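You operate a simulated robot arm through the tools that you are given. There is no shell and no other tool. Be economical: measure what you need, move in short steps, check, and stop when the job is done.

You run a simulated two-armed robot. Do the job below in one go: nothing can be reset, and whatever is moved stays where it is left.

JOB
Fold the new carton shut and crease both long flaps flat.
Fine: short flaps under, creaser back in its holder. Set down upright: creaser.

The check looks at the end state, three seconds after you hand in, the way a careful person would. Anything else that was tipped, shoved, dropped, spilled or broken makes it a failure. Flat cloth is picked up by pressing the open fingertips on it (5 to 10 N) and closing them slowly along it; thin cloth reads only 2 to 8 mm in the jaws.

ROBOT AND FRAMES
Two 7-joint arms with two-finger grippers on one trunk, hanging from a carriage that runs on a gantry, over the field with the corners [-1.13, -2.252], [0.05, -2.252], [0.05, 0.248], [-1.13, 0.248] (x, y) and turns from -305 to 383 degrees about z. Base frame: it is fixed where the carriage stands at the start and does not move with it; the origin is on the floor, on the carriage's upright axis, x ahead of it, y to its left, z up; the surface under the hand at the start is at about z = 0.85. Lengths are in m, angles in degrees, forces in N, time in s.
The left shoulder is at the start at [0, 0.236, 1.64], the right one opposite. With the tool pointing down near the work surface each hand reaches from about 0.1 to 0.6 m from the robot's upright axis, wherever it stands, measured 20 degrees to its own side. Places, roughly: creaser holder [0.6, 0.2, 0.9]; first end flap of the new carton [0.5, -0.1, 1]; inner flap of the new carton [0.6, -0.2, 1]; outer flap of the new carton [0.4, -0.2, 1]; second end flap of the new carton [0.5, -0.4, 1]. Payload 3.43 kg a hand.
The TCP of each hand is the grasp point between the finger pads, 0.03 m short of the fingertips. In the tool frame z runs along the fingers and y along their closing line. Largest opening 0.104 m; the body of the gripper starts 0.057 m behind the TCP.
Orientation is that of the tool frame in the base frame, as a unit quaternion [x, y, z, w]. With the fingers straight down and closing along the base's y, the tool's x points along the base's -x, its y along +y and its z along -z.

CONTROLS
- The arms move only by the tool nudge_tool. It takes "left_rows", "right_rows" or both (then of equal length, played together; a hand with none holds still); each is a list of rows, each a list of 7 numbers: the shift along the tool's x, y, z in m, then the turn, a rotation vector about the tool's x, y, z in degrees, then the gripper command, from -1 (fully open) to 1 (shut), values between in proportion. In form: [[tx, ty, tz, rx, ry, rz, fingers], ...]. A call has 1 to 20 rows; each row shifts and turns the commanded pose from where the row before left it, along the tool's axes as they then stand. Rows are played at 5 a second. More than 0.05 m and 8.6 degrees between two rows, or a gripper value outside its range, and nothing of the call is played. A pose out of reach is approached as far as the arm can. The call stops where the force on the tool passes 40 N (or 10 N more than at its start, if that is more) or the arm is blocked; 0.2 s more then pass. The fingers move at their own pace (about 0.045 m/s each) and stop on an object; they squeeze with about 45 N. The grip force told is the motor's: it shows also when the fingers shut on nothing. Time passes only in rows, and 0.2 s behind the last, so rows that do not move let the fingers close. The reply holds the time, the measured pose of the TCP, the force on the tool along the base axes, the opening and the grip force, in the units named above and with some noise, with the torque about the TCP (base axes, N m) and any sound that the robot's microphone picked up.
- Cameras (640 x 400 px; columns grow to the right, rows downward): "scene" is now at [0.2415, -0.0511, 1.7488]; the picture's right is [-0.56, -0.83, 0.00], its down [-0.75, 0.51, -0.42] and it looks along [0.35, -0.24, -0.91] (base axes); focal length 255 px, centre (320, 200). "left" rides on the left gripper at [0.067, -0.018, -0.09] in its tool frame; the picture's right is [0.25, 0.97, 0.00], its down [-0.73, 0.19, -0.66] and it looks along [-0.64, 0.17, 0.75] (tool axes); focal length 218 px, centre (320, 200). "right" rides on the right gripper at [0.067, 0.018, -0.09] in its tool frame; the picture's right is [-0.25, 0.97, 0.00], its down [-0.73, -0.19, -0.66] and it looks along [-0.64, -0.17, 0.75] (tool axes); focal length 218 px, centre (320, 200). There is no depth. A picture from a camera that has moved, and an enlarged one, comes with that camera's place and axes in the base frame and with its lens. The place of the scene camera against the robot may be out by one fixed shift of up to 0.025 m in any direction.
- get_image(camera): a new picture of that camera. No time passes.
- lift_body(by): slides the trunk up (or, below 0, down) by that many m; the arms and the scene camera ride with it, the base frame stays. It gives what a move gives, with no picture.
- steer(legs): drives the robot by 1 to 6 legs, each [ahead, left, turn to the left] in m, m and degrees, along the robot's own axes; the way and the turn of a leg run together, so that a leg with both is an arc; at most 1.5 m and 180 degrees a leg. The arms and the cameras ride along, it lands a little off, and it stops where it bumps. It keeps to its track: a leg is cut to what the track allows. It gives what a move gives.
- aim_head(pan, tilt): turns the head with the scene camera to pan (to the left, within 86 degrees either way) and tilt (down, from -29 to 69), counted from straight ahead of the robot. It gives what a move gives.
- close_up(camera, box): a new picture of the part [left, top, right, bottom] of that camera's present view, enlarged. No time passes.
- close_job(): hands the job in; it is judged then, once.

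Go step by step. Nothing tells you exact positions but the pictures and the camera data: compare them with the known pose of the tool, close in by small moves and look again before you grip or let go. The budget is 120 turns and 100 pictures, counting those below and the enlarged ones. Unless the task says otherwise, let go and move clear before handing in, and close with one line.

The tools are called as a command line: name --argument value ..., lists and objects as JSON in quotes. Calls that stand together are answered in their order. nudge_tool: Moves the arms, as the interface text tells. Its arguments: {"type":"object","properties":{"left_rows":{"type":"array"},"right_rows":{"type":"array"}},"required":[]} The other tools are called the same way: lift_body (by) slides the trunk up or down; steer (legs) drives the base; aim_head (pan, tilt) turns the head that bears the scene camera; get_image (camera) takes a picture; close_up (camera, box) takes an enlarged picture of a part of a camera's view; close_job () hands the job in.

At the start:

```text
time_s: 0.0
left_tcp_pos: [0.6195, 0.0963, 1.3075]
left_tool_rot: [0.0, 1.0, -0.001, 0.0]
left_wrist_force: [-0.9, -0.3, 0.2]
left_wrist_torque: [-0.03, 0.0, 0.02]
left_width: 0.1036
left_finger_force: 0.0
right_tcp_pos: [0.4945, -0.4557, 1.275]
right_tool_rot: [0.0, 1.0, 0.0, 0.0]
right_wrist_force: [-0.3, 0.9, 0.1]
right_wrist_torque: [0.02, -0.03, 0.0]
right_width: 0.1039
right_finger_force: 0.0
trunk travel left (down, up): [-0.55, 0.09]
robot x, y, heading: [-0.0047, 0.0011, 0.1]
head pan, tilt: [-34.2, 65.1]
```

scene: 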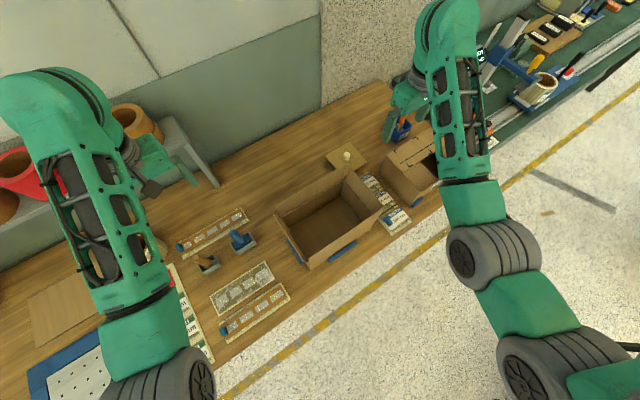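
right: 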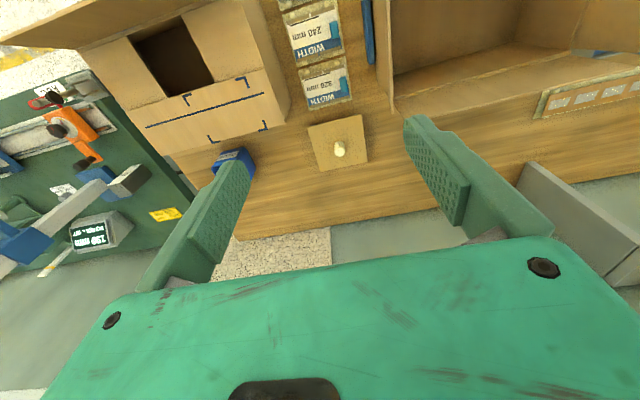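
left: 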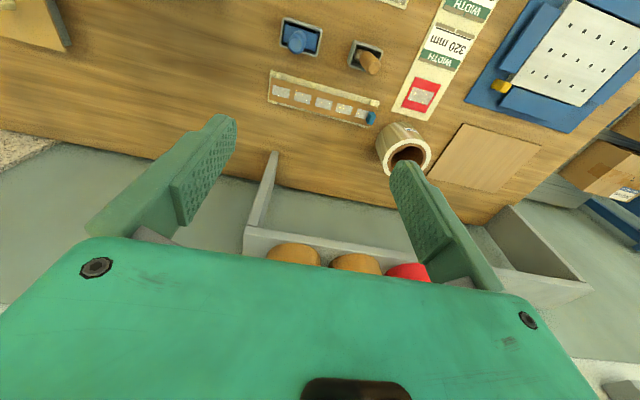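

I see an open carton near the middle of the bench, with what look like two tools in holders (one blue, one wooden) to its left. I'll look closer at both before moving.

close_up --camera "scene" --box '[160, 130, 420, 350]'

close_up --camera "left" --box '[220, 0, 460, 150]'

close_up --camera "scene" --box '[260, 150, 400, 280]'

```text
1.82 times, centred on (290, 240) of scene
camera zoom: at [0.2415, -0.0511, 1.7488], right [-0.56, -0.83, 0.0], down [-0.75, 0.51, -0.42], along [0.35, -0.24, -0.91], focal length 463 px, centre (374, 127)
```

zoom: 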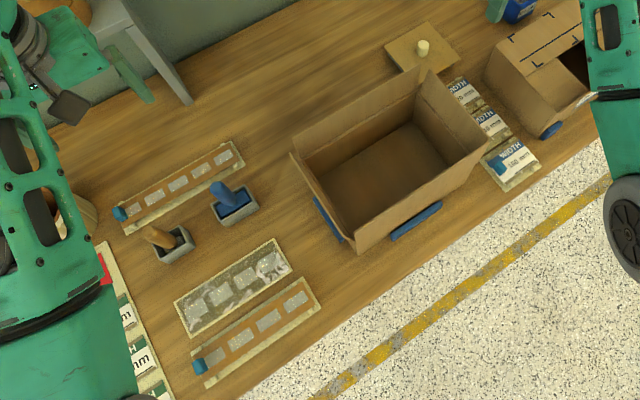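

```text
2.67 times, centred on (340, 75) of left
camera zoom: at [0.5506, 0.0803, 1.398], right [-0.25, 0.97, 0.0], down [0.73, 0.19, 0.66], along [0.64, 0.16, -0.75], focal length 582 px, centre (267, 533)
```

zoom: 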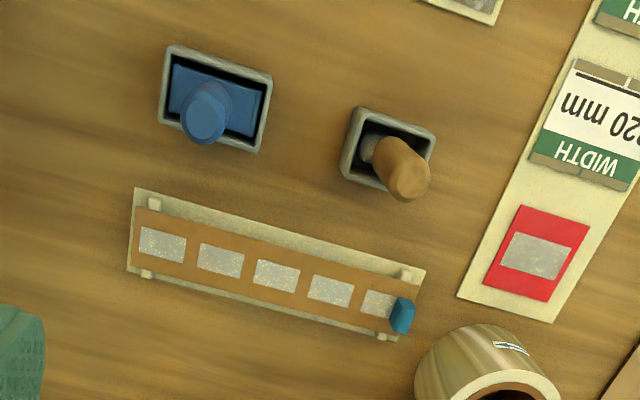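

```text
3.08 times, centred on (330, 215) of scene
camera zoom: at [0.2415, -0.0511, 1.7488], right [-0.56, -0.83, 0.0], down [-0.75, 0.51, -0.42], along [0.35, -0.24, -0.91], focal length 784 px, centre (289, 154)
```

zoom: 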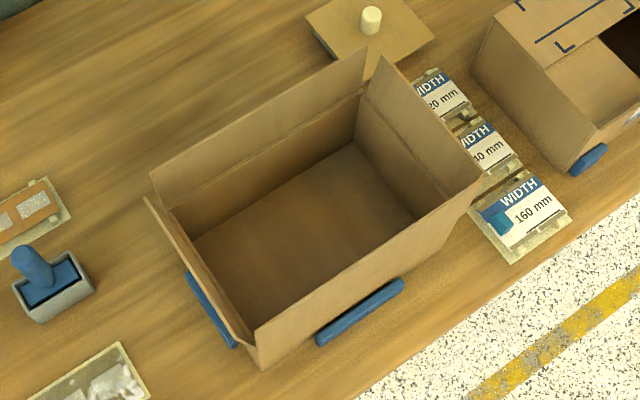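

The short flaps are at y≈-0.11 and -0.37 and the long flaps at x≈0.565 (inner) and 0.385 (outer), with hinges near z≈0.955. The wooden-handled tool at about [0.597, 0.178] matches the creaser holder, so I'll look at it closer and at the finished carton for reference.

close_up --camera "left" --box '[330, 20, 410, 85]'

close_up --camera "right" --box '[60, 0, 400, 200]'

```text
6.15 times, centred on (370, 52) of left
camera zoom: at [0.5506, 0.0803, 1.398], right [-0.25, 0.97, 0.0], down [0.73, 0.19, 0.66], along [0.64, 0.16, -0.75], focal length 1343 px, centre (12, 1108)
```

zoom: 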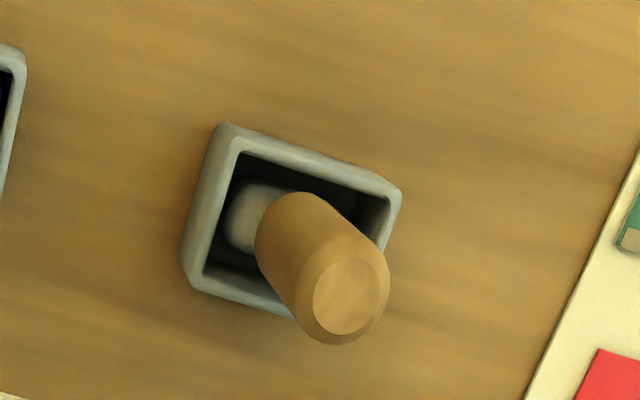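

```text
1.88 times, centred on (230, 100) of right
camera zoom: at [0.4281, -0.4373, 1.3645], right [0.25, 0.97, 0.0], down [0.73, -0.19, 0.66], along [0.64, -0.17, -0.75], focal length 411 px, centre (489, 388)
```

zoom: 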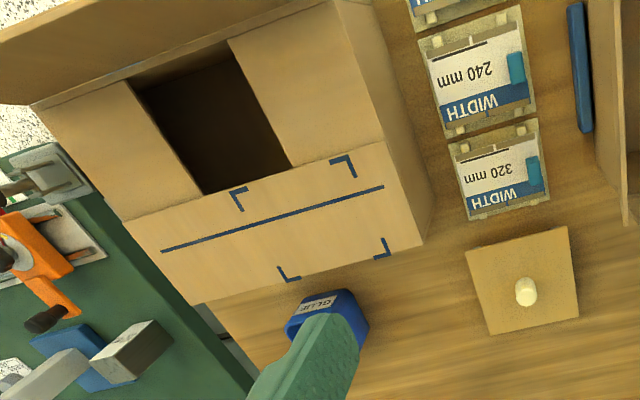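

The wooden-handled tool has a smooth grey blade. I'll compare it with the blue tool before choosing, and close both hands while backing the left one up a little.

close_up --camera "left" --box '[270, 5, 340, 65]'

get_image --camera "right"

nudge_tool --left_rows '[[0.03, 0, 0, 0, 0, 0, 1], [0.03, 0, 0, 0, 0, 0, 1], [0.03, 0, 0, 0, 0, 0, 1], [0.03, 0, 0, 0, 0, 0, 1], [0, 0, 0, 0, 0, 0, 1], [0, 0, 0, 0, 0, 0, 1]]' --right_rows '[[0, 0, 0, 0, 0, 0, 1], [0, 0, 0, 0, 0, 0, 1], [0, 0, 0, 0, 0, 0, 1], [0, 0, 0, 0, 0, 0, 1], [0, 0, 0, 0, 0, 0, 1], [0, 0, 0, 0, 0, 0, 1]]'

```text
6.67 times, centred on (305, 35) of left
camera zoom: at [0.5506, 0.0803, 1.398], right [-0.25, 0.97, 0.0], down [0.73, 0.19, 0.66], along [0.64, 0.16, -0.75], focal length 1455 px, centre (420, 1300)
```

zoom: 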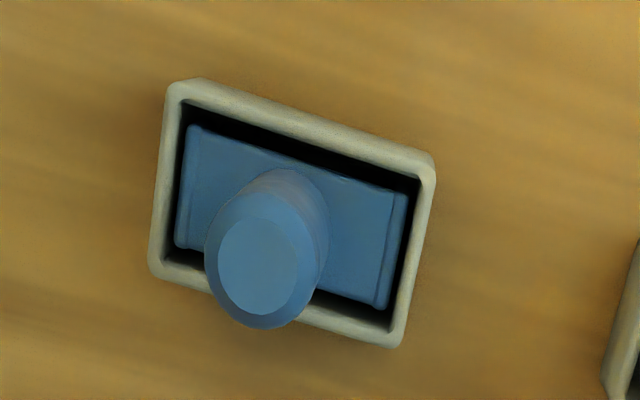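

```text
90 pictures are left
camera right: at [0.4281, -0.4373, 1.3645], right [0.25, 0.97, 0.0], down [0.73, -0.19, 0.66], along [0.64, -0.17, -0.75], focal length 218 px, centre (320, 200)
```

right: 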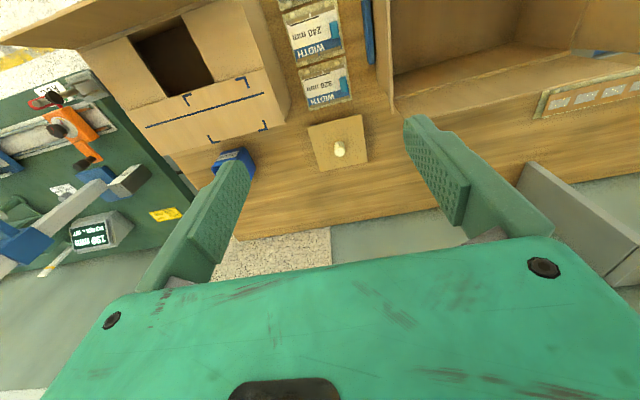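

```text
time_s: 1.4
left_tcp_pos: [0.4979, 0.0963, 1.3072]
left_tool_rot: [0.0, 1.0, 0.0, 0.001]
left_wrist_force: [-0.2, 0.5, 0.9]
left_wrist_torque: [0.0, 0.02, 0.03]
left_width: 0.0
left_finger_force: 18.9
right_tcp_pos: [0.495, -0.4563, 1.2759]
right_tool_rot: [-0.001, 1.0, 0.0, 0.0]
right_wrist_force: [0.5, 0.2, 0.4]
right_wrist_torque: [0.04, -0.02, 0.0]
right_width: 0.0002
right_finger_force: 19.6
trunk travel left (down, up): [-0.55, 0.09]
robot x, y, heading: [-0.0003, 0.0021, -0.1]
head pan, tilt: [-34.2, 65.1]
```

The blue tool is a wide scraper and its place doesn't match, so the creaser is the wooden one. I'll move the right hand back to get a good look at the carton.

nudge_tool --right_rows '[[0.04, 0.035, 0, 0, 0, 0, 1], [0.04, 0.035, 0, 0, 0, 0, 1], [0.04, 0.035, 0, 0, 0, 0, 1], [0.04, 0.035, 0, 0, 0, 0, 1], [0, 0.03, 0, 0, 0, 0, 1]]'

get_image --camera "right"

get_image --camera "left"

```text
refused: row 1 steps farther than a row can; nothing moved
```

```text
89 pictures are left
camera right: at [0.4281, -0.4373, 1.3645], right [0.25, 0.97, 0.0], down [0.73, -0.19, 0.66], along [0.64, -0.17, -0.75], focal length 218 px, centre (320, 200)
```

right: 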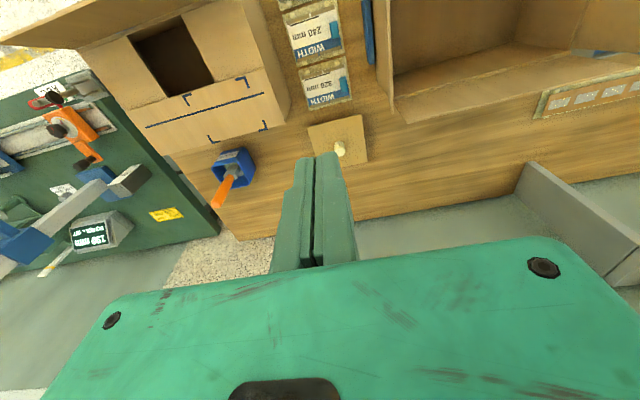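

```text
88 pictures are left
camera left: at [0.4302, 0.0803, 1.3981], right [-0.25, 0.97, 0.0], down [0.73, 0.19, 0.66], along [0.64, 0.16, -0.75], focal length 218 px, centre (320, 200)
```

left: 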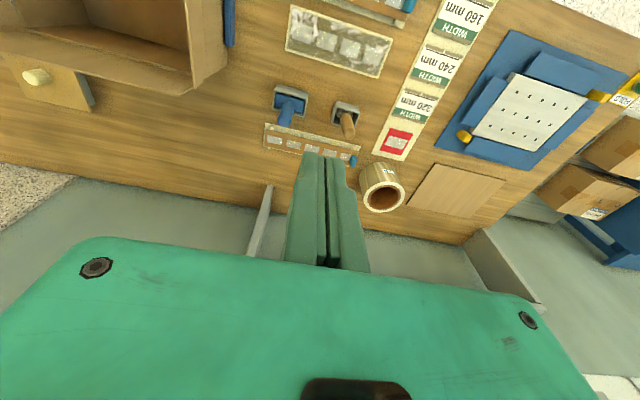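

One row was too long; I'll resend it in smaller steps.

nudge_tool --right_rows '[[0.035, 0.03, 0, 0, 0, 0, 1], [0.035, 0.03, 0, 0, 0, 0, 1], [0.035, 0.03, 0, 0, 0, 0, 1], [0.035, 0.03, 0, 0, 0, 0, 1], [0.03, 0.03, 0, 0, 0, 0, 1], [0, 0.03, 0, 0, 0, 0, 1]]'

get_image --camera "right"

```text
time_s: 2.8
left_tcp_pos: [0.4999, 0.0969, 1.3073]
left_tool_rot: [0.0, 1.0, -0.001, 0.0]
left_wrist_force: [-0.4, -0.2, 0.4]
left_wrist_torque: [-0.03, 0.01, 0.01]
left_width: 0.0002
left_finger_force: 35.0
right_tcp_pos: [0.3229, -0.2753, 1.2736]
right_tool_rot: [0.001, 1.0, -0.001, 0.001]
right_wrist_force: [-0.2, 0.7, 0.0]
right_wrist_torque: [0.0, 0.0, -0.01]
right_width: 0.0
right_finger_force: 34.2
trunk travel left (down, up): [-0.55, 0.09]
robot x, y, heading: [0.0011, 0.0, 0.1]
head pan, tilt: [-34.2, 65.1]
```

```text
87 pictures are left
camera right: at [0.2562, -0.256, 1.3643], right [0.25, 0.97, 0.0], down [0.73, -0.19, 0.66], along [0.64, -0.17, -0.75], focal length 218 px, centre (320, 200)
```

right: 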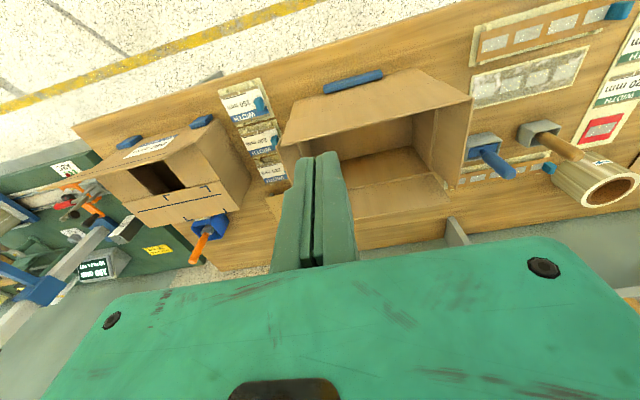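

The outer flap's top looks to be near z≈1.09. I'll zoom in to pin down the hinges and corners.

close_up --camera "right" --box '[250, 50, 500, 230]'

close_up --camera "scene" --box '[260, 150, 400, 280]'

close_up --camera "left" --box '[0, 0, 260, 130]'

```text
2.22 times, centred on (375, 140) of right
camera zoom: at [0.2562, -0.256, 1.3643], right [0.25, 0.97, 0.0], down [0.73, -0.19, 0.66], along [0.64, -0.17, -0.75], focal length 485 px, centre (198, 333)
```

zoom: 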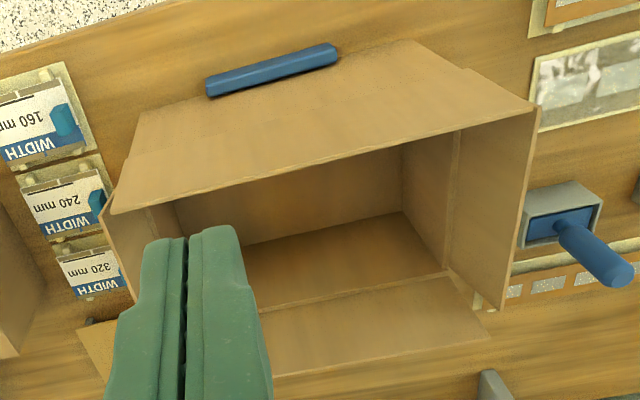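

```text
3.08 times, centred on (330, 215) of scene
camera zoom: at [0.2415, -0.0511, 1.7487], right [-0.56, -0.83, 0.0], down [-0.75, 0.51, -0.42], along [0.35, -0.24, -0.91], focal length 784 px, centre (289, 154)
```

zoom: 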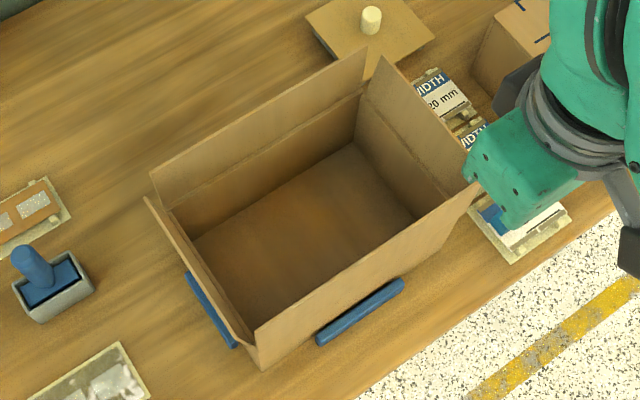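

```text
2.46 times, centred on (130, 65) of left
camera zoom: at [0.4303, 0.0804, 1.3981], right [-0.25, 0.97, 0.0], down [0.73, 0.19, 0.66], along [0.64, 0.16, -0.75], focal length 537 px, centre (788, 532)
```

zoom: 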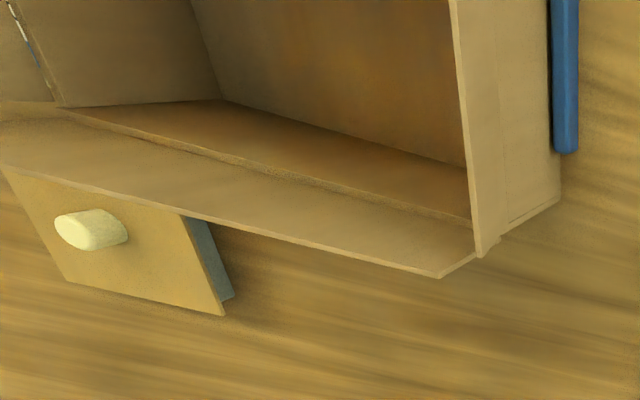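

From the two hand cameras: box x 0.39–0.555, y -0.35 to -0.09, hinges at z≈0.99, flap tops at ≈1.06. I'll bring one hand outside each short flap.

nudge_tool --left_rows '[[0.03, -0.039, 0, 0, 0, 0, 1], [0, -0.039, 0, 0, 0, 0, 1], [0, -0.034, 0, 0, 0, 0, 1], [0, 0, 0, 0, 0, 0, 1], [0, 0, 0.045, 0, 0, 0, 1], [0, 0, 0.045, 0, 0, 0, 1], [0, 0, 0.045, 0, 0, 0, 1], [0, 0, 0.045, 0, 0, 0, 1], [0, 0, 0.045, 0, 0, 0, 1], [0, 0, 0.02, 0, 0, 0, 1]]' --right_rows '[[0, -0.045, 0, 0, 0, 0, 1], [0, -0.045, 0, 0, 0, 0, 1], [-0.03, -0.035, 0, 0, 0, 0, 1], [-0.03, -0.035, 0, 0, 0, 0, 1], [-0.045, -0.005, 0, 0, 0, 0, 1], [-0.042, 0, 0, 0, 0, 0, 1], [0, 0, 0.049, 0, 0, 0, 1], [0, 0, 0.049, 0, 0, 0, 1], [0, 0, 0.049, 0, 0, 0, 1], [0, 0, 0.049, 0, 0, 0, 1]]'

get_image --camera "scene"

```text
time_s: 5.0
left_tcp_pos: [0.4686, -0.0127, 1.0603]
left_tool_rot: [0.0, 1.0, -0.001, 0.001]
left_wrist_force: [1.0, 0.4, -1.0]
left_wrist_torque: [0.0, -0.03, 0.01]
left_width: 0.0
left_finger_force: 34.4
right_tcp_pos: [0.4738, -0.4421, 1.0781]
right_tool_rot: [0.001, 1.0, 0.0, 0.001]
right_wrist_force: [-0.8, 0.1, -0.3]
right_wrist_torque: [0.03, 0.0, -0.03]
right_width: 0.0
right_finger_force: 34.2
trunk travel left (down, up): [-0.55, 0.09]
robot x, y, heading: [0.0009, -0.0028, -0.0]
head pan, tilt: [-34.2, 65.1]
```

```text
83 pictures are left
camera scene: at [0.2413, -0.051, 1.7487], right [-0.56, -0.83, 0.0], down [-0.75, 0.51, -0.42], along [0.35, -0.24, -0.91], focal length 255 px, centre (320, 200)
```

scene: 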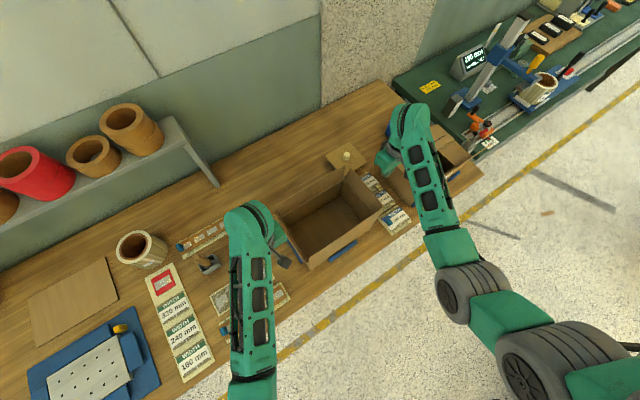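

Both hands are placed outside the short flaps. I'll fold the first end flap with the left hand along an arc.

nudge_tool --left_rows '[[0, -0.03, 0, 0, 0, 0, 1], [0, -0.02, 0.005, 0, 0, 0, 1], [0, -0.02, 0, 0, 0, 0, 1], [0, -0.02, 0.002, 0, 0, 0, 1], [0, -0.017, 0.006, 0, 0, 0, 1], [0, -0.013, 0.008, 0, 0, 0, 1], [0, -0.008, 0.009, 0, 0, 0, 1], [0, 0, 0.006, 0, 0, 0, 1]]'

close_up --camera "scene" --box '[220, 140, 420, 280]'

get_image --camera "left"

```text
time_s: 6.8
left_tcp_pos: [0.4654, -0.0726, 1.0598]
left_tool_rot: [0.0, 1.0, 0.0, 0.001]
left_wrist_force: [0.2, 0.4, -1.0]
left_wrist_torque: [0.01, -0.03, 0.0]
left_width: 0.0
left_finger_force: 34.8
left hand out of reach, approached as far as the arm can: row 3, 4, 5, 6, 7, 8
right_tcp_pos: [0.4756, -0.4426, 1.0788]
right_tool_rot: [0.0, 1.0, 0.0, -0.001]
right_wrist_force: [0.4, -0.8, -0.4]
right_wrist_torque: [0.01, -0.02, 0.03]
right_width: 0.0002
right_finger_force: 34.7
trunk travel left (down, up): [-0.55, 0.09]
robot x, y, heading: [-0.0048, 0.0011, -0.1]
head pan, tilt: [-34.2, 65.1]
```

```text
2.86 times, centred on (320, 210) of scene
camera zoom: at [0.2415, -0.0511, 1.7488], right [-0.56, -0.83, 0.0], down [-0.75, 0.51, -0.42], along [0.35, -0.24, -0.91], focal length 728 px, centre (320, 171)
```

zoom: 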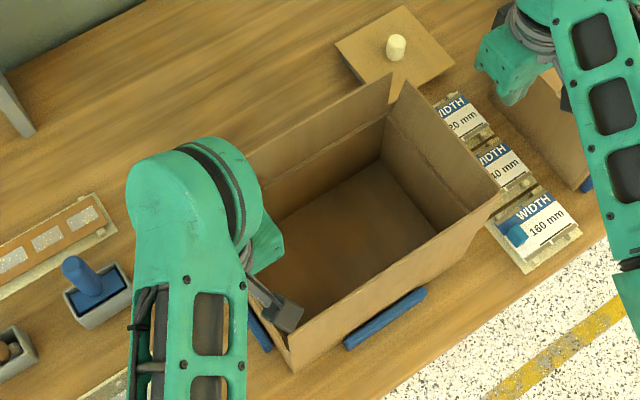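

```text
81 pictures are left
camera left: at [0.3971, -0.0885, 1.1495], right [-0.25, 0.97, 0.0], down [0.73, 0.19, 0.66], along [0.64, 0.16, -0.75], focal length 218 px, centre (320, 200)
```

left: 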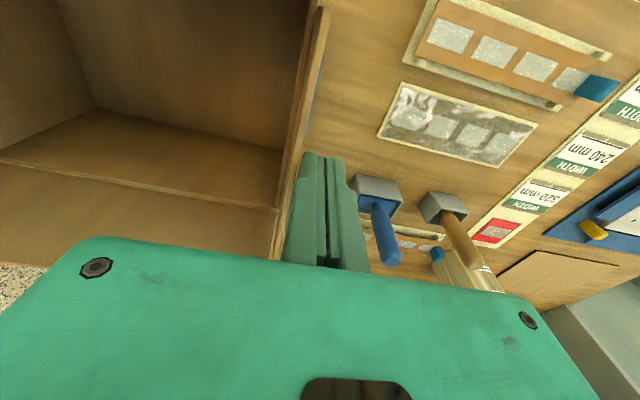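

The left arm runs out of reach toward the right, so I'll lift both hands and slide the carriage about 0.2 m right to stand in front of the carton.

nudge_tool --left_rows '[[0, 0.02, -0.04, 0, 0, 0, 1], [0, 0.02, -0.04, 0, 0, 0, 1], [0, 0.02, -0.04, 0, 0, 0, 1], [0, 0.02, -0.04, 0, 0, 0, 1]]' --right_rows '[[0, 0, -0.04, 0, 0, 0, 1], [0, 0.03, -0.04, 0, 0, 0, 1], [0, 0.03, -0.04, 0, 0, 0, 1], [0, 0.03, -0.03, 0, 0, 0, 1]]'

steer --legs '[[0, -0.2, 0]]'

get_image --camera "scene"

```text
time_s: 7.8
left_tcp_pos: [0.4654, 0.0067, 1.2181]
left_tool_rot: [0.0, 1.0, 0.0, 0.0]
left_wrist_force: [-0.8, 0.0, -0.5]
left_wrist_torque: [0.02, 0.0, 0.0]
left_width: 0.0
left_finger_force: 34.4
right_tcp_pos: [0.4709, -0.3505, 1.2293]
right_tool_rot: [0.0, 1.0, 0.001, -0.001]
right_wrist_force: [0.0, -0.6, 0.4]
right_wrist_torque: [0.01, 0.01, 0.0]
right_width: 0.0002
right_finger_force: 34.8
trunk travel left (down, up): [-0.55, 0.09]
robot x, y, heading: [0.0034, -0.0021, 0.0]
head pan, tilt: [-34.2, 65.1]
```

```text
time_s: 9.4
left_tcp_pos: [0.4647, -0.1916, 1.2187]
left_tool_rot: [0.002, 1.0, -0.001, 0.0]
left_wrist_force: [-0.3, -0.5, 0.0]
left_wrist_torque: [0.02, 0.01, -0.04]
left_width: 0.0
left_finger_force: 34.9
right_tcp_pos: [0.4697, -0.5493, 1.231]
right_tool_rot: [0.003, 1.0, 0.0, 0.001]
right_wrist_force: [0.9, -0.1, 0.4]
right_wrist_torque: [0.0, 0.0, 0.0]
right_width: 0.0
right_finger_force: 35.5
trunk travel left (down, up): [-0.55, 0.09]
robot x, y, heading: [-0.0006, -0.1978, -0.0]
head pan, tilt: [-34.2, 65.1]
```

```text
80 pictures are left
camera scene: at [0.241, -0.2489, 1.7488], right [-0.57, -0.82, 0.0], down [-0.75, 0.51, -0.42], along [0.35, -0.24, -0.91], focal length 255 px, centre (320, 200)
```

scene: 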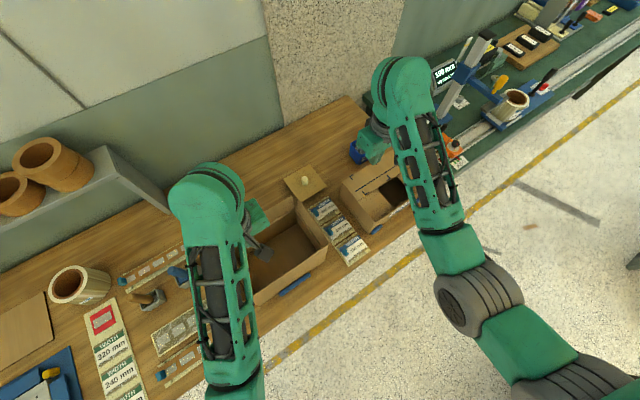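

Now I'm centred on the carton. I'll bring the left hand beside the first end flap and the right beside the second, and aim the head straight at the carton.

nudge_tool --left_rows '[[0, 0.045, 0, 0, 0, 0, 1], [0, 0.045, 0, 0, 0, 0, 1], [0, 0.045, 0, 0, 0, 0, 1], [0, 0.035, 0, 0, 0, 0, 1], [0, 0, 0.045, 0, 0, 0, 1], [0, 0, 0.045, 0, 0, 0, 1], [0, 0, 0.045, 0, 0, 0, 1], [0, 0, 0.029, 0, 0, 0, 1]]' --right_rows '[[0, 0.035, 0, 0, 0, 0, 1], [0, 0.035, 0, 0, 0, 0, 1], [0, 0.035, 0, 0, 0, 0, 1], [0, 0.02, 0, 0, 0, 0, 1], [0, 0, 0.045, 0, 0, 0, 1], [0, 0, 0.045, 0, 0, 0, 1], [0, 0, 0.045, 0, 0, 0, 1], [0, 0, 0.04, 0, 0, 0, 1]]'

aim_head --pan 0 --tilt 67

get_image --camera "scene"

```text
time_s: 11.2
left_tcp_pos: [0.4637, -0.0203, 1.0547]
left_tool_rot: [0.002, 1.0, -0.001, 0.0]
left_wrist_force: [0.2, -0.4, -0.6]
left_wrist_torque: [-0.02, -0.01, -0.02]
left_width: 0.0
left_finger_force: 35.2
right_tcp_pos: [0.4722, -0.4247, 1.0524]
right_tool_rot: [0.002, 1.0, 0.0, 0.001]
right_wrist_force: [0.4, 0.0, 0.9]
right_wrist_torque: [0.01, 0.05, 0.0]
right_width: 0.0
right_finger_force: 35.1
trunk travel left (down, up): [-0.55, 0.09]
robot x, y, heading: [-0.0004, -0.1945, -0.0]
head pan, tilt: [-34.2, 65.1]
```

```text
time_s: 12.2
left_tcp_pos: [0.463, -0.0193, 1.0562]
left_tool_rot: [0.002, 1.0, -0.001, 0.0]
left_wrist_force: [0.1, 0.1, 0.1]
left_wrist_torque: [0.0, 0.01, 0.01]
left_width: 0.0
left_finger_force: 34.6
right_tcp_pos: [0.4722, -0.4247, 1.0541]
right_tool_rot: [0.002, 1.0, 0.0, 0.0]
right_wrist_force: [-0.8, 0.4, 0.3]
right_wrist_torque: [0.02, 0.01, 0.01]
right_width: 0.0002
right_finger_force: 35.1
trunk travel left (down, up): [-0.55, 0.09]
robot x, y, heading: [-0.0001, -0.1978, -0.1]
head pan, tilt: [0.0, 67.0]
```

```text
79 pictures are left
camera scene: at [0.2492, -0.2148, 1.7468], right [-0.01, -1.0, 0.0], down [-0.92, 0.0, -0.39], along [0.39, 0.0, -0.92], focal length 255 px, centre (320, 200)
```

scene: 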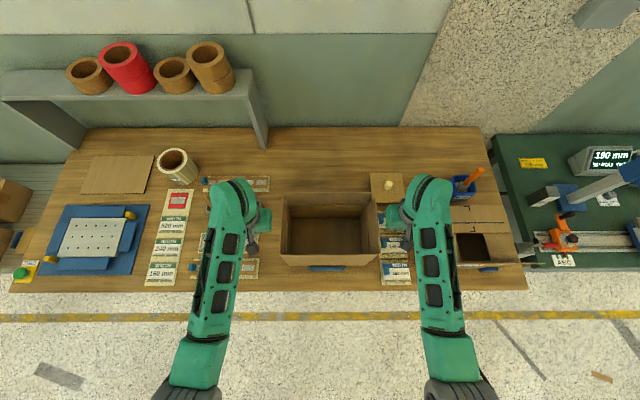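

Excellent view: carton between the hands. I'll fold the first end flap with the left hand and look.

nudge_tool --left_rows '[[0, -0.03, 0, 0, 0, 0, 1], [0, -0.02, 0, 0, 0, 0, 1], [0, -0.02, 0, 0, 0, 0, 1], [0, -0.02, 0.002, 0, 0, 0, 1], [0, -0.017, 0.006, 0, 0, 0, 1], [0, -0.013, 0.008, 0, 0, 0, 1], [0, -0.008, 0.009, 0, 0, 0, 1], [0, 0, 0.006, 0, 0, 0, 1]]'

close_up --camera "scene" --box '[220, 160, 420, 285]'

get_image --camera "left"

```text
time_s: 14.0
left_tcp_pos: [0.4665, -0.1492, 1.0227]
left_tool_rot: [0.002, 1.0, -0.001, 0.001]
left_wrist_force: [0.0, 0.2, -0.4]
left_wrist_torque: [-0.03, -0.01, -0.05]
left_width: 0.0
left_finger_force: 34.3
right_tcp_pos: [0.4731, -0.4252, 1.0537]
right_tool_rot: [0.003, 1.0, 0.0, 0.0]
right_wrist_force: [-0.3, 0.6, 0.5]
right_wrist_torque: [-0.01, 0.01, -0.02]
right_width: 0.0
right_finger_force: 34.8
trunk travel left (down, up): [-0.55, 0.09]
robot x, y, heading: [0.0016, -0.1954, -0.0]
head pan, tilt: [0.0, 67.0]
```

```text
3.20 times, centred on (320, 222) of scene
camera zoom: at [0.2491, -0.2148, 1.7468], right [0.0, -1.0, 0.0], down [-0.92, 0.0, -0.39], along [0.39, 0.0, -0.92], focal length 815 px, centre (320, 128)
```

zoom: 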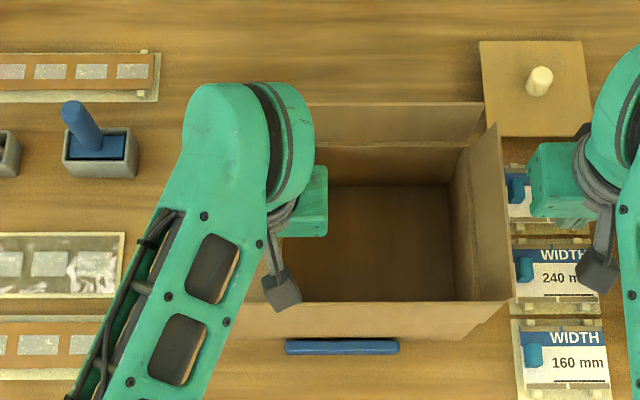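

```text
77 pictures are left
camera left: at [0.3967, -0.1653, 1.1133], right [-0.25, 0.97, 0.0], down [0.73, 0.19, 0.66], along [0.64, 0.16, -0.75], focal length 218 px, centre (320, 200)
```

left: 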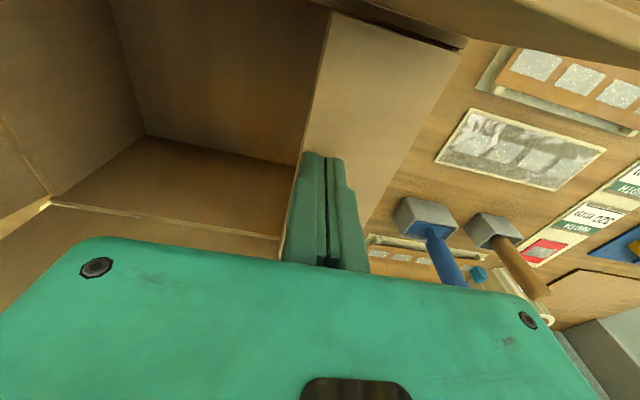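

The first end flap is folded and lies under the left fingertips. I'll fold the second with the right hand the same way.

nudge_tool --right_rows '[[0, 0.03, 0, 0, 0, 0, 1], [0, 0.02, 0, 0, 0, 0, 1], [0, 0.02, 0, 0, 0, 0, 1], [0, 0.02, 0.002, 0, 0, 0, 1], [0, 0.017, 0.006, 0, 0, 0, 1], [0, 0.013, 0.008, 0, 0, 0, 1], [0, 0.008, 0.009, 0, 0, 0, 1], [0, 0, 0.006, 0, 0, 0, 1]]'

get_image --camera "right"

nudge_tool --left_rows '[[0, 0, -0.03, 0, 0, 0, 1], [0, 0, -0.04, 0, 0, 0, 1], [0, 0, -0.04, 0, 0, 0, 1], [0, 0, 0, 0, 0, 0, 1]]'

get_image --camera "left"

```text
time_s: 15.8
left_tcp_pos: [0.4662, -0.1493, 1.0232]
left_tool_rot: [0.001, 1.0, -0.001, 0.001]
left_wrist_force: [0.2, 0.3, 0.5]
left_wrist_torque: [-0.02, 0.02, -0.02]
left_width: 0.0001
left_finger_force: 34.1
right_tcp_pos: [0.4712, -0.2943, 1.0248]
right_tool_rot: [0.002, 1.0, -0.001, -0.001]
right_wrist_force: [0.9, 0.0, -0.2]
right_wrist_torque: [-0.03, -0.01, -0.01]
right_width: 0.0002
right_finger_force: 34.9
trunk travel left (down, up): [-0.55, 0.09]
robot x, y, heading: [0.0004, -0.1911, -0.3]
head pan, tilt: [0.0, 67.0]
```

```text
76 pictures are left
camera right: at [0.4042, -0.2765, 1.1141], right [0.26, 0.97, 0.0], down [0.73, -0.19, 0.66], along [0.64, -0.17, -0.75], focal length 218 px, centre (320, 200)
```

right: 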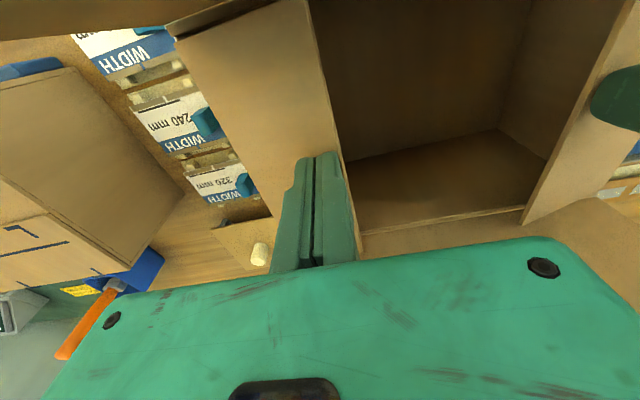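

```text
time_s: 16.8
left_tcp_pos: [0.4683, -0.1473, 1.1338]
left_tool_rot: [0.002, 1.0, -0.001, 0.001]
left_wrist_force: [0.0, -0.6, -0.1]
left_wrist_torque: [0.0, 0.0, 0.02]
left_width: 0.0
left_finger_force: 34.5
right_tcp_pos: [0.4719, -0.2947, 1.025]
right_tool_rot: [0.002, 1.0, 0.0, 0.0]
right_wrist_force: [-0.3, 0.1, -1.5]
right_wrist_torque: [-0.03, -0.03, 0.01]
right_width: 0.0
right_finger_force: 35.0
trunk travel left (down, up): [-0.55, 0.09]
robot x, y, heading: [0.0003, -0.1982, -0.4]
head pan, tilt: [0.0, 67.0]
```

```text
75 pictures are left
camera left: at [0.3988, -0.1632, 1.2232], right [-0.25, 0.97, 0.0], down [0.73, 0.19, 0.66], along [0.64, 0.16, -0.75], focal length 218 px, centre (320, 200)
```

left: 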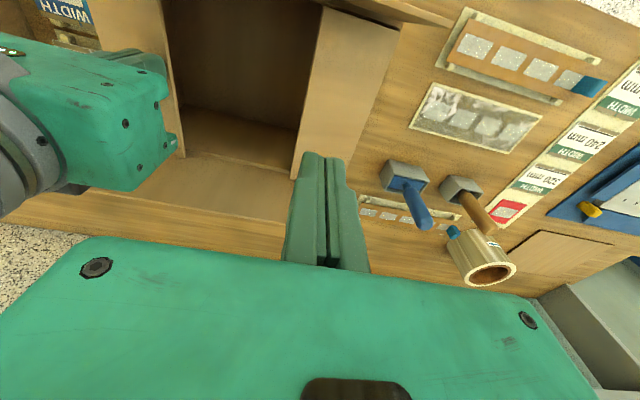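

The first end flap stays nearly flat when released. I'll release the second too, drive 4.5 cm ahead for reach, and check.

nudge_tool --left_rows '[[0, 0.04, -0.03, 0, 0, 0, 1], [0, 0.04, 0, 0, 0, 0, 1], [0, 0.03, 0, 0, 0, 0, 1], [0, 0.0, 0, 0, 0, 0, 1]]' --right_rows '[[0, 0, -0.03, 0, 0, 0, 1], [0, 0, -0.04, 0, 0, 0, 1], [0, -0.02, -0.04, 0, 0, 0, 1], [0, -0.04, -0.02, 0, 0, 0, 1]]'

steer --legs '[[0.045, 0, 0]]'

close_up --camera "scene" --box '[220, 160, 420, 285]'

get_image --camera "right"

```text
time_s: 17.8
left_tcp_pos: [0.4626, -0.0365, 1.163]
left_tool_rot: [0.001, 1.0, 0.0, 0.0]
left_wrist_force: [-0.1, 0.2, -0.6]
left_wrist_torque: [-0.02, -0.04, 0.0]
left_width: 0.0001
left_finger_force: 34.3
right_tcp_pos: [0.4722, -0.3594, 1.1536]
right_tool_rot: [0.001, 1.0, 0.001, 0.0]
right_wrist_force: [0.0, 0.0, 0.2]
right_wrist_torque: [-0.01, 0.04, -0.01]
right_width: 0.0
right_finger_force: 35.0
trunk travel left (down, up): [-0.55, 0.09]
robot x, y, heading: [0.001, -0.1949, -0.1]
head pan, tilt: [0.0, 67.0]
```

```text
time_s: 18.7
left_tcp_pos: [0.5068, -0.0371, 1.1624]
left_tool_rot: [0.002, 1.0, -0.001, 0.001]
left_wrist_force: [0.2, 0.2, 0.1]
left_wrist_torque: [0.03, 0.0, -0.01]
left_width: 0.0001
left_finger_force: 34.2
right_tcp_pos: [0.5159, -0.3579, 1.1539]
right_tool_rot: [0.002, 1.0, 0.0, 0.0]
right_wrist_force: [1.3, -0.4, 0.3]
right_wrist_torque: [0.0, 0.01, -0.02]
right_width: 0.0
right_finger_force: 34.1
trunk travel left (down, up): [-0.55, 0.09]
robot x, y, heading: [0.0486, -0.2006, -0.2]
head pan, tilt: [0.0, 67.0]
```

```text
3.20 times, centred on (320, 222) of scene
camera zoom: at [0.2936, -0.2149, 1.7468], right [0.0, -1.0, 0.0], down [-0.92, 0.0, -0.39], along [0.39, 0.0, -0.92], focal length 815 px, centre (320, 128)
```

zoom: 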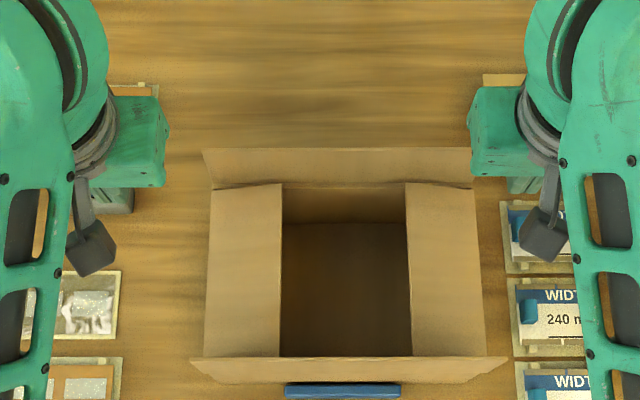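

```text
73 pictures are left
camera right: at [0.4496, -0.3408, 1.2432], right [0.26, 0.97, 0.0], down [0.73, -0.19, 0.66], along [0.64, -0.17, -0.75], focal length 218 px, centre (320, 200)
```

right: 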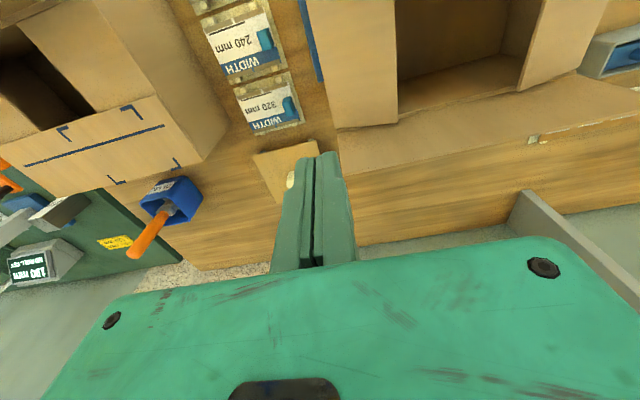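

Both short flaps stay flat. Next the left hand goes over and behind the inner flap (x≈0.575) at y≈-0.2.

nudge_tool --left_rows '[[-0.04, -0.02, 0, 0, 0, 0, 1], [-0.04, -0.02, 0, 0, 0, 0, 1], [-0.038, -0.02, 0, 0, 0, 0, 1], [0, -0.045, 0, 0, 0, 0, 1], [0, -0.045, 0, 0, 0, 0, 1], [0, 0, 0.035, 0, 0, 0, 1], [0, 0, 0.035, 0, 0, 0, 1], [0, 0, 0.032, 0, 0, 0, 1]]'

close_up --camera "scene" --box '[220, 140, 420, 265]'

```text
time_s: 20.5
left_tcp_pos: [0.6229, -0.1909, 1.0598]
left_tool_rot: [0.002, 1.0, -0.001, 0.001]
left_wrist_force: [-0.1, -0.5, -0.1]
left_wrist_torque: [0.02, -0.01, -0.01]
left_width: 0.0001
left_finger_force: 34.2
right_tcp_pos: [0.5159, -0.359, 1.1532]
right_tool_rot: [0.002, 1.0, 0.0, 0.0]
right_wrist_force: [0.7, -1.1, -0.5]
right_wrist_torque: [0.01, 0.01, 0.01]
right_width: 0.0002
right_finger_force: 34.8
trunk travel left (down, up): [-0.55, 0.09]
robot x, y, heading: [0.0407, -0.1984, -0.2]
head pan, tilt: [0.0, 67.0]
```

```text
3.20 times, centred on (320, 202) of scene
camera zoom: at [0.2933, -0.2149, 1.7467], right [0.0, -1.0, 0.0], down [-0.92, 0.0, -0.39], along [0.39, 0.0, -0.92], focal length 815 px, centre (320, 192)
```

zoom: 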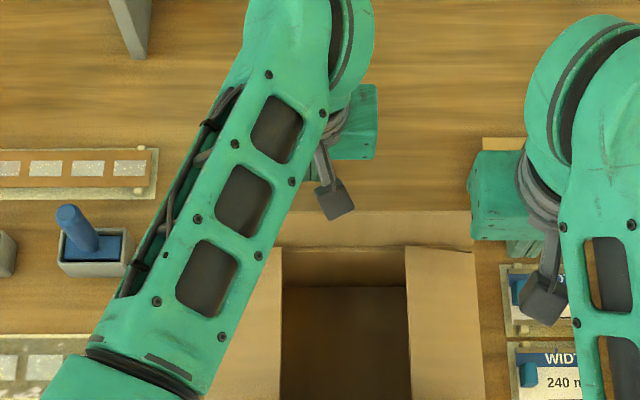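

The left fingertips are behind the inner flap. I'll fold it toward me along an arc.

nudge_tool --left_rows '[[0.03, 0, 0, 0, 0, 0, 1], [0.02, 0, 0, 0, 0, 0, 1], [0.02, 0, 0, 0, 0, 0, 1], [0.016, 0, 0.006, 0, 0, 0, 1], [0.014, 0, 0.008, 0, 0, 0, 1], [0.01, 0, 0.009, 0, 0, 0, 1], [0.006, 0, 0.008, 0, 0, 0, 1], [0, 0, 0.004, 0, 0, 0, 1]]'

get_image --camera "left"

close_up --camera "scene" --box '[220, 140, 420, 265]'

```text
time_s: 21.6
left_tcp_pos: [0.5516, -0.1864, 1.0713]
left_tool_rot: [0.002, 1.0, -0.004, 0.023]
left_wrist_force: [9.2, 1.5, 10.0]
left_wrist_torque: [0.11, -0.1, 0.0]
left_width: 0.0062
left_finger_force: 35.0
right_tcp_pos: [0.5188, -0.359, 1.1538]
right_tool_rot: [0.001, 1.0, 0.0, 0.0]
right_wrist_force: [-0.6, 0.9, 0.2]
right_wrist_torque: [0.02, 0.03, 0.0]
right_width: 0.0
right_finger_force: 34.4
trunk travel left (down, up): [-0.55, 0.09]
robot x, y, heading: [0.0431, -0.1957, -0.2]
head pan, tilt: [0.0, 67.0]
stopped in row 5 (left hand): the force on the tool passed its limit at 45 N (the readings are from after the stop); the commanded pose is now the measured one
```

```text
71 pictures are left
camera left: at [0.4793, -0.2034, 1.1585], right [-0.25, 0.97, -0.02], down [0.7, 0.19, 0.69], along [0.67, 0.16, -0.73], focal length 218 px, centre (320, 200)
```

left: 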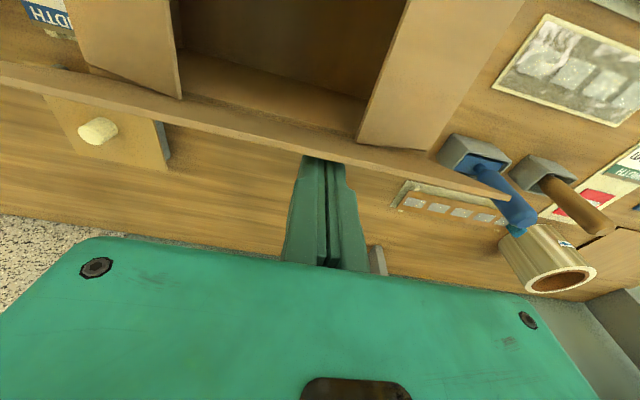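

```text
3.20 times, centred on (320, 202) of scene
camera zoom: at [0.2946, -0.2147, 1.7471], right [0.0, -1.0, 0.0], down [-0.92, 0.0, -0.39], along [0.39, 0.0, -0.92], focal length 815 px, centre (320, 192)
```

zoom: 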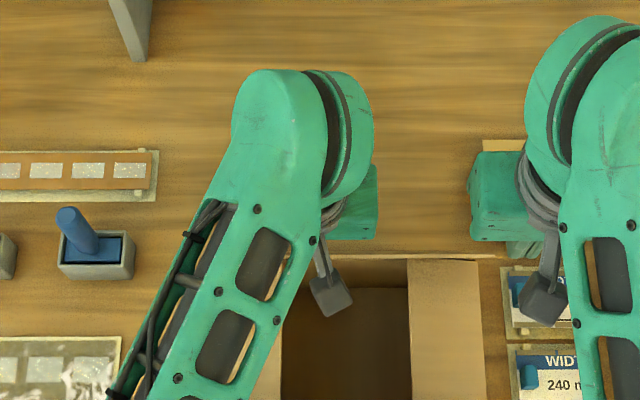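

The inner flap is tilted inward about 70° but resisted while I pressed down. I'll push only along -x in small steps and watch the force.

nudge_tool --left_rows '[[0.006, 0, 0, 0, 0, 0, 1], [0.006, 0, 0, 0, 0, 0, 1]]'

get_image --camera "left"

get_image --camera "right"

```text
time_s: 22.2
left_tcp_pos: [0.5466, -0.1869, 1.0743]
left_tool_rot: [0.002, 1.0, -0.005, 0.027]
left_wrist_force: [26.1, 4.4, 28.3]
left_wrist_torque: [0.28, -0.29, 0.01]
left_width: 0.006
left_finger_force: 35.1
right_tcp_pos: [0.5224, -0.3583, 1.1568]
right_tool_rot: [0.002, 1.0, 0.0, 0.003]
right_wrist_force: [0.6, 0.1, -0.1]
right_wrist_torque: [0.01, -0.01, -0.01]
right_width: 0.0002
right_finger_force: 34.5
trunk travel left (down, up): [-0.55, 0.09]
robot x, y, heading: [0.0412, -0.1968, -0.2]
head pan, tilt: [0.0, 67.0]
```

```text
69 pictures are left
camera left: at [0.473, -0.2033, 1.1612], right [-0.25, 0.97, -0.02], down [0.69, 0.19, 0.69], along [0.68, 0.16, -0.72], focal length 218 px, centre (320, 200)
```

left: 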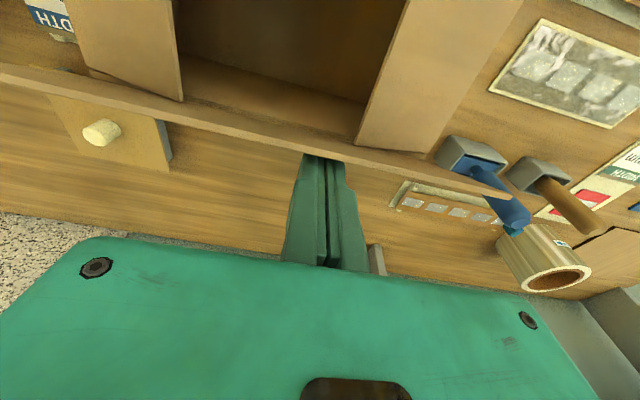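

```text
68 pictures are left
camera right: at [0.4553, -0.3401, 1.2455], right [0.26, 0.97, 0.0], down [0.72, -0.19, 0.66], along [0.64, -0.17, -0.75], focal length 218 px, centre (320, 200)
```

right: 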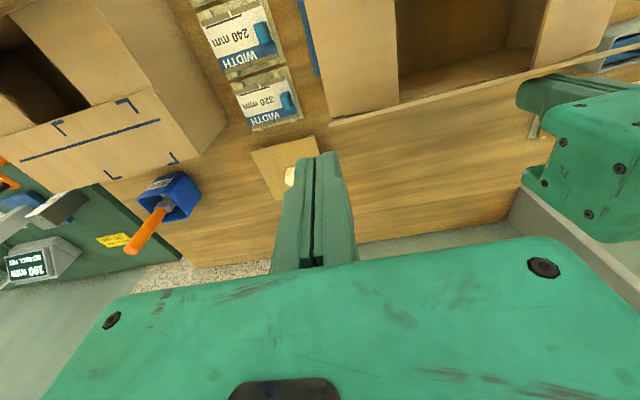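

The inner flap is jamming against the slightly raised edges of the short flaps. I'll back the left hand off and see how high they stand.

nudge_tool --left_rows '[[-0.02, 0, 0, 0, 0, 0, 1], [-0.03, 0, 0, 0, -3, 0, 1], [-0.02, 0, -0.03, 0, 0, 0, 1], [0, 0, -0.04, 0, 0, 0, 1], [0, 0, -0.04, 0, 0, 0, 1]]'

get_image --camera "left"

close_up --camera "scene" --box '[220, 140, 420, 265]'

```text
time_s: 23.4
left_tcp_pos: [0.5967, -0.1888, 1.1762]
left_tool_rot: [0.002, 0.999, -0.004, 0.041]
left_wrist_force: [0.8, -0.2, -0.7]
left_wrist_torque: [0.03, -0.04, 0.01]
left_width: 0.0001
left_finger_force: 34.2
right_tcp_pos: [0.5169, -0.3602, 1.1536]
right_tool_rot: [0.002, 1.0, 0.0, 0.0]
right_wrist_force: [-0.6, -0.2, 0.5]
right_wrist_torque: [-0.01, -0.01, 0.04]
right_width: 0.0001
right_finger_force: 34.8
trunk travel left (down, up): [-0.55, 0.09]
robot x, y, heading: [0.0465, -0.198, -0.1]
head pan, tilt: [0.0, 67.0]
```

```text
67 pictures are left
camera left: at [0.5207, -0.2057, 1.2599], right [-0.25, 0.97, -0.03], down [0.67, 0.19, 0.71], along [0.7, 0.16, -0.7], focal length 218 px, centre (320, 200)
```

left: 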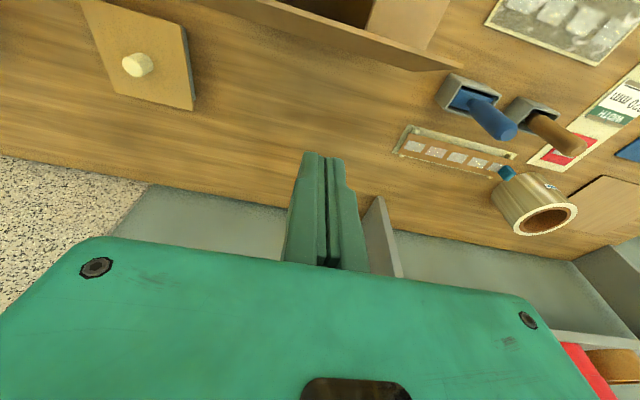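

```text
3.20 times, centred on (320, 202) of scene
camera zoom: at [0.2939, -0.2149, 1.7467], right [0.0, -1.0, 0.0], down [-0.92, 0.0, -0.39], along [0.39, 0.0, -0.92], focal length 815 px, centre (320, 192)
```

zoom: 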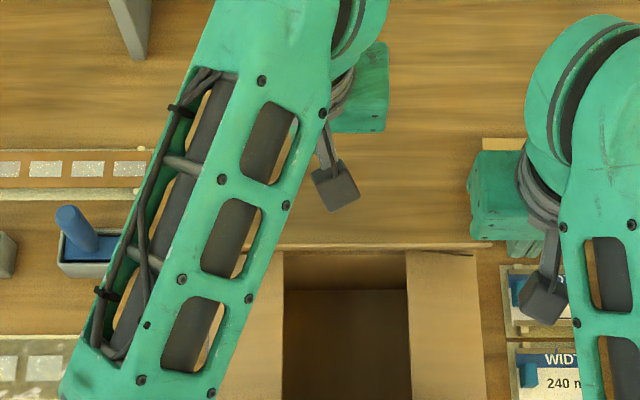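

The flaps hold the angle they're bent to, so the short flaps just need bending further down. I'll press both down with the two hands at x≈0.455.

nudge_tool --left_rows '[[0, 0, -0.01, 0, 4.7, 0, 1], [0.045, 0.01, 0, 0, 0, 0, 1], [0.045, 0.015, 0, 0, 0, 0, 1], [0.045, 0.014, 0, 0, 0, 0, 1], [0, 0, 0.045, 0, 0, 0, 1], [0, 0, 0.045, 0, 0, 0, 1], [0, 0, 0.04, 0, 0, 0, 1], [0, 0, 0.02, 0, 0, 0, 1], [0, 0, 0.02, 0, 0, 0, 1], [0, 0, 0.02, 0, 0, 0, 1], [0, 0, 0, 0, 0, 0, 1]]' --right_rows '[[0, 0, 0, 0, 0, 0, 1], [0.02, 0.02, 0, 0, 0, 0, 1], [0.02, 0.025, 0, 0, 0, 0, 1], [0.02, 0.025, 0, 0, 0, 0, 1], [0, 0, 0.04, 0, 0, 0, 1], [0, 0, 0.04, 0, 0, 0, 1], [0, 0, 0.025, 0, 0, 0, 1], [0, 0, 0.02, 0, 0, 0, 1], [0, 0, 0.02, 0, 0, 0, 1], [0, 0, 0.02, 0, 0, 0, 1], [0, 0, 0, 0, 0, 0, 1]]'

get_image --camera "left"

get_image --camera "right"

```text
time_s: 25.7
left_tcp_pos: [0.4595, -0.1499, 1.0005]
left_tool_rot: [0.003, 1.0, -0.005, 0.002]
left_wrist_force: [-4.1, 0.1, 10.6]
left_wrist_torque: [0.05, 0.15, -0.03]
left_width: 0.0059
left_finger_force: 34.9
right_tcp_pos: [0.4638, -0.2881, 0.9996]
right_tool_rot: [0.003, 1.0, 0.004, 0.011]
right_wrist_force: [-3.8, -4.2, 13.8]
right_wrist_torque: [-0.13, 0.24, -0.04]
right_width: 0.0063
right_finger_force: 34.8
trunk travel left (down, up): [-0.55, 0.09]
robot x, y, heading: [0.0435, -0.1964, -0.5]
head pan, tilt: [0.0, 67.0]
stopped in row 11 (right hand): the force on the tool passed its limit at 102 N (the readings are from after the stop); the commanded pose is now the measured one
```

```text
65 pictures are left
camera left: at [0.3904, -0.1654, 1.0898], right [-0.25, 0.97, -0.01], down [0.73, 0.19, 0.66], along [0.64, 0.16, -0.75], focal length 218 px, centre (320, 200)
```

left: 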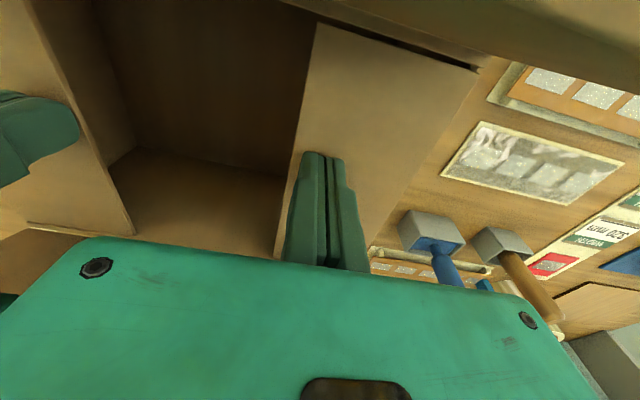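

```text
64 pictures are left
camera right: at [0.395, -0.2704, 1.0878], right [0.26, 0.97, 0.02], down [0.71, -0.2, 0.67], along [0.65, -0.16, -0.74], focal length 218 px, centre (320, 200)
```

right: 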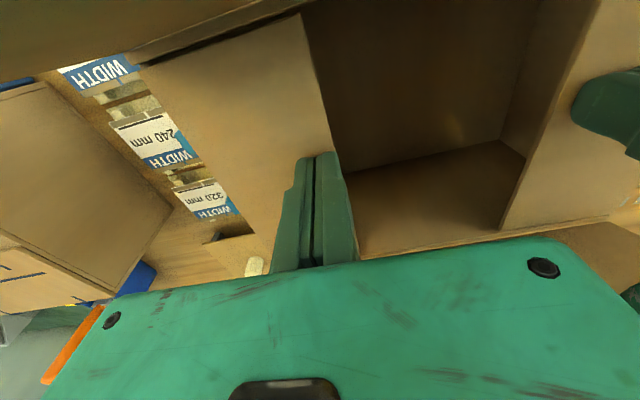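

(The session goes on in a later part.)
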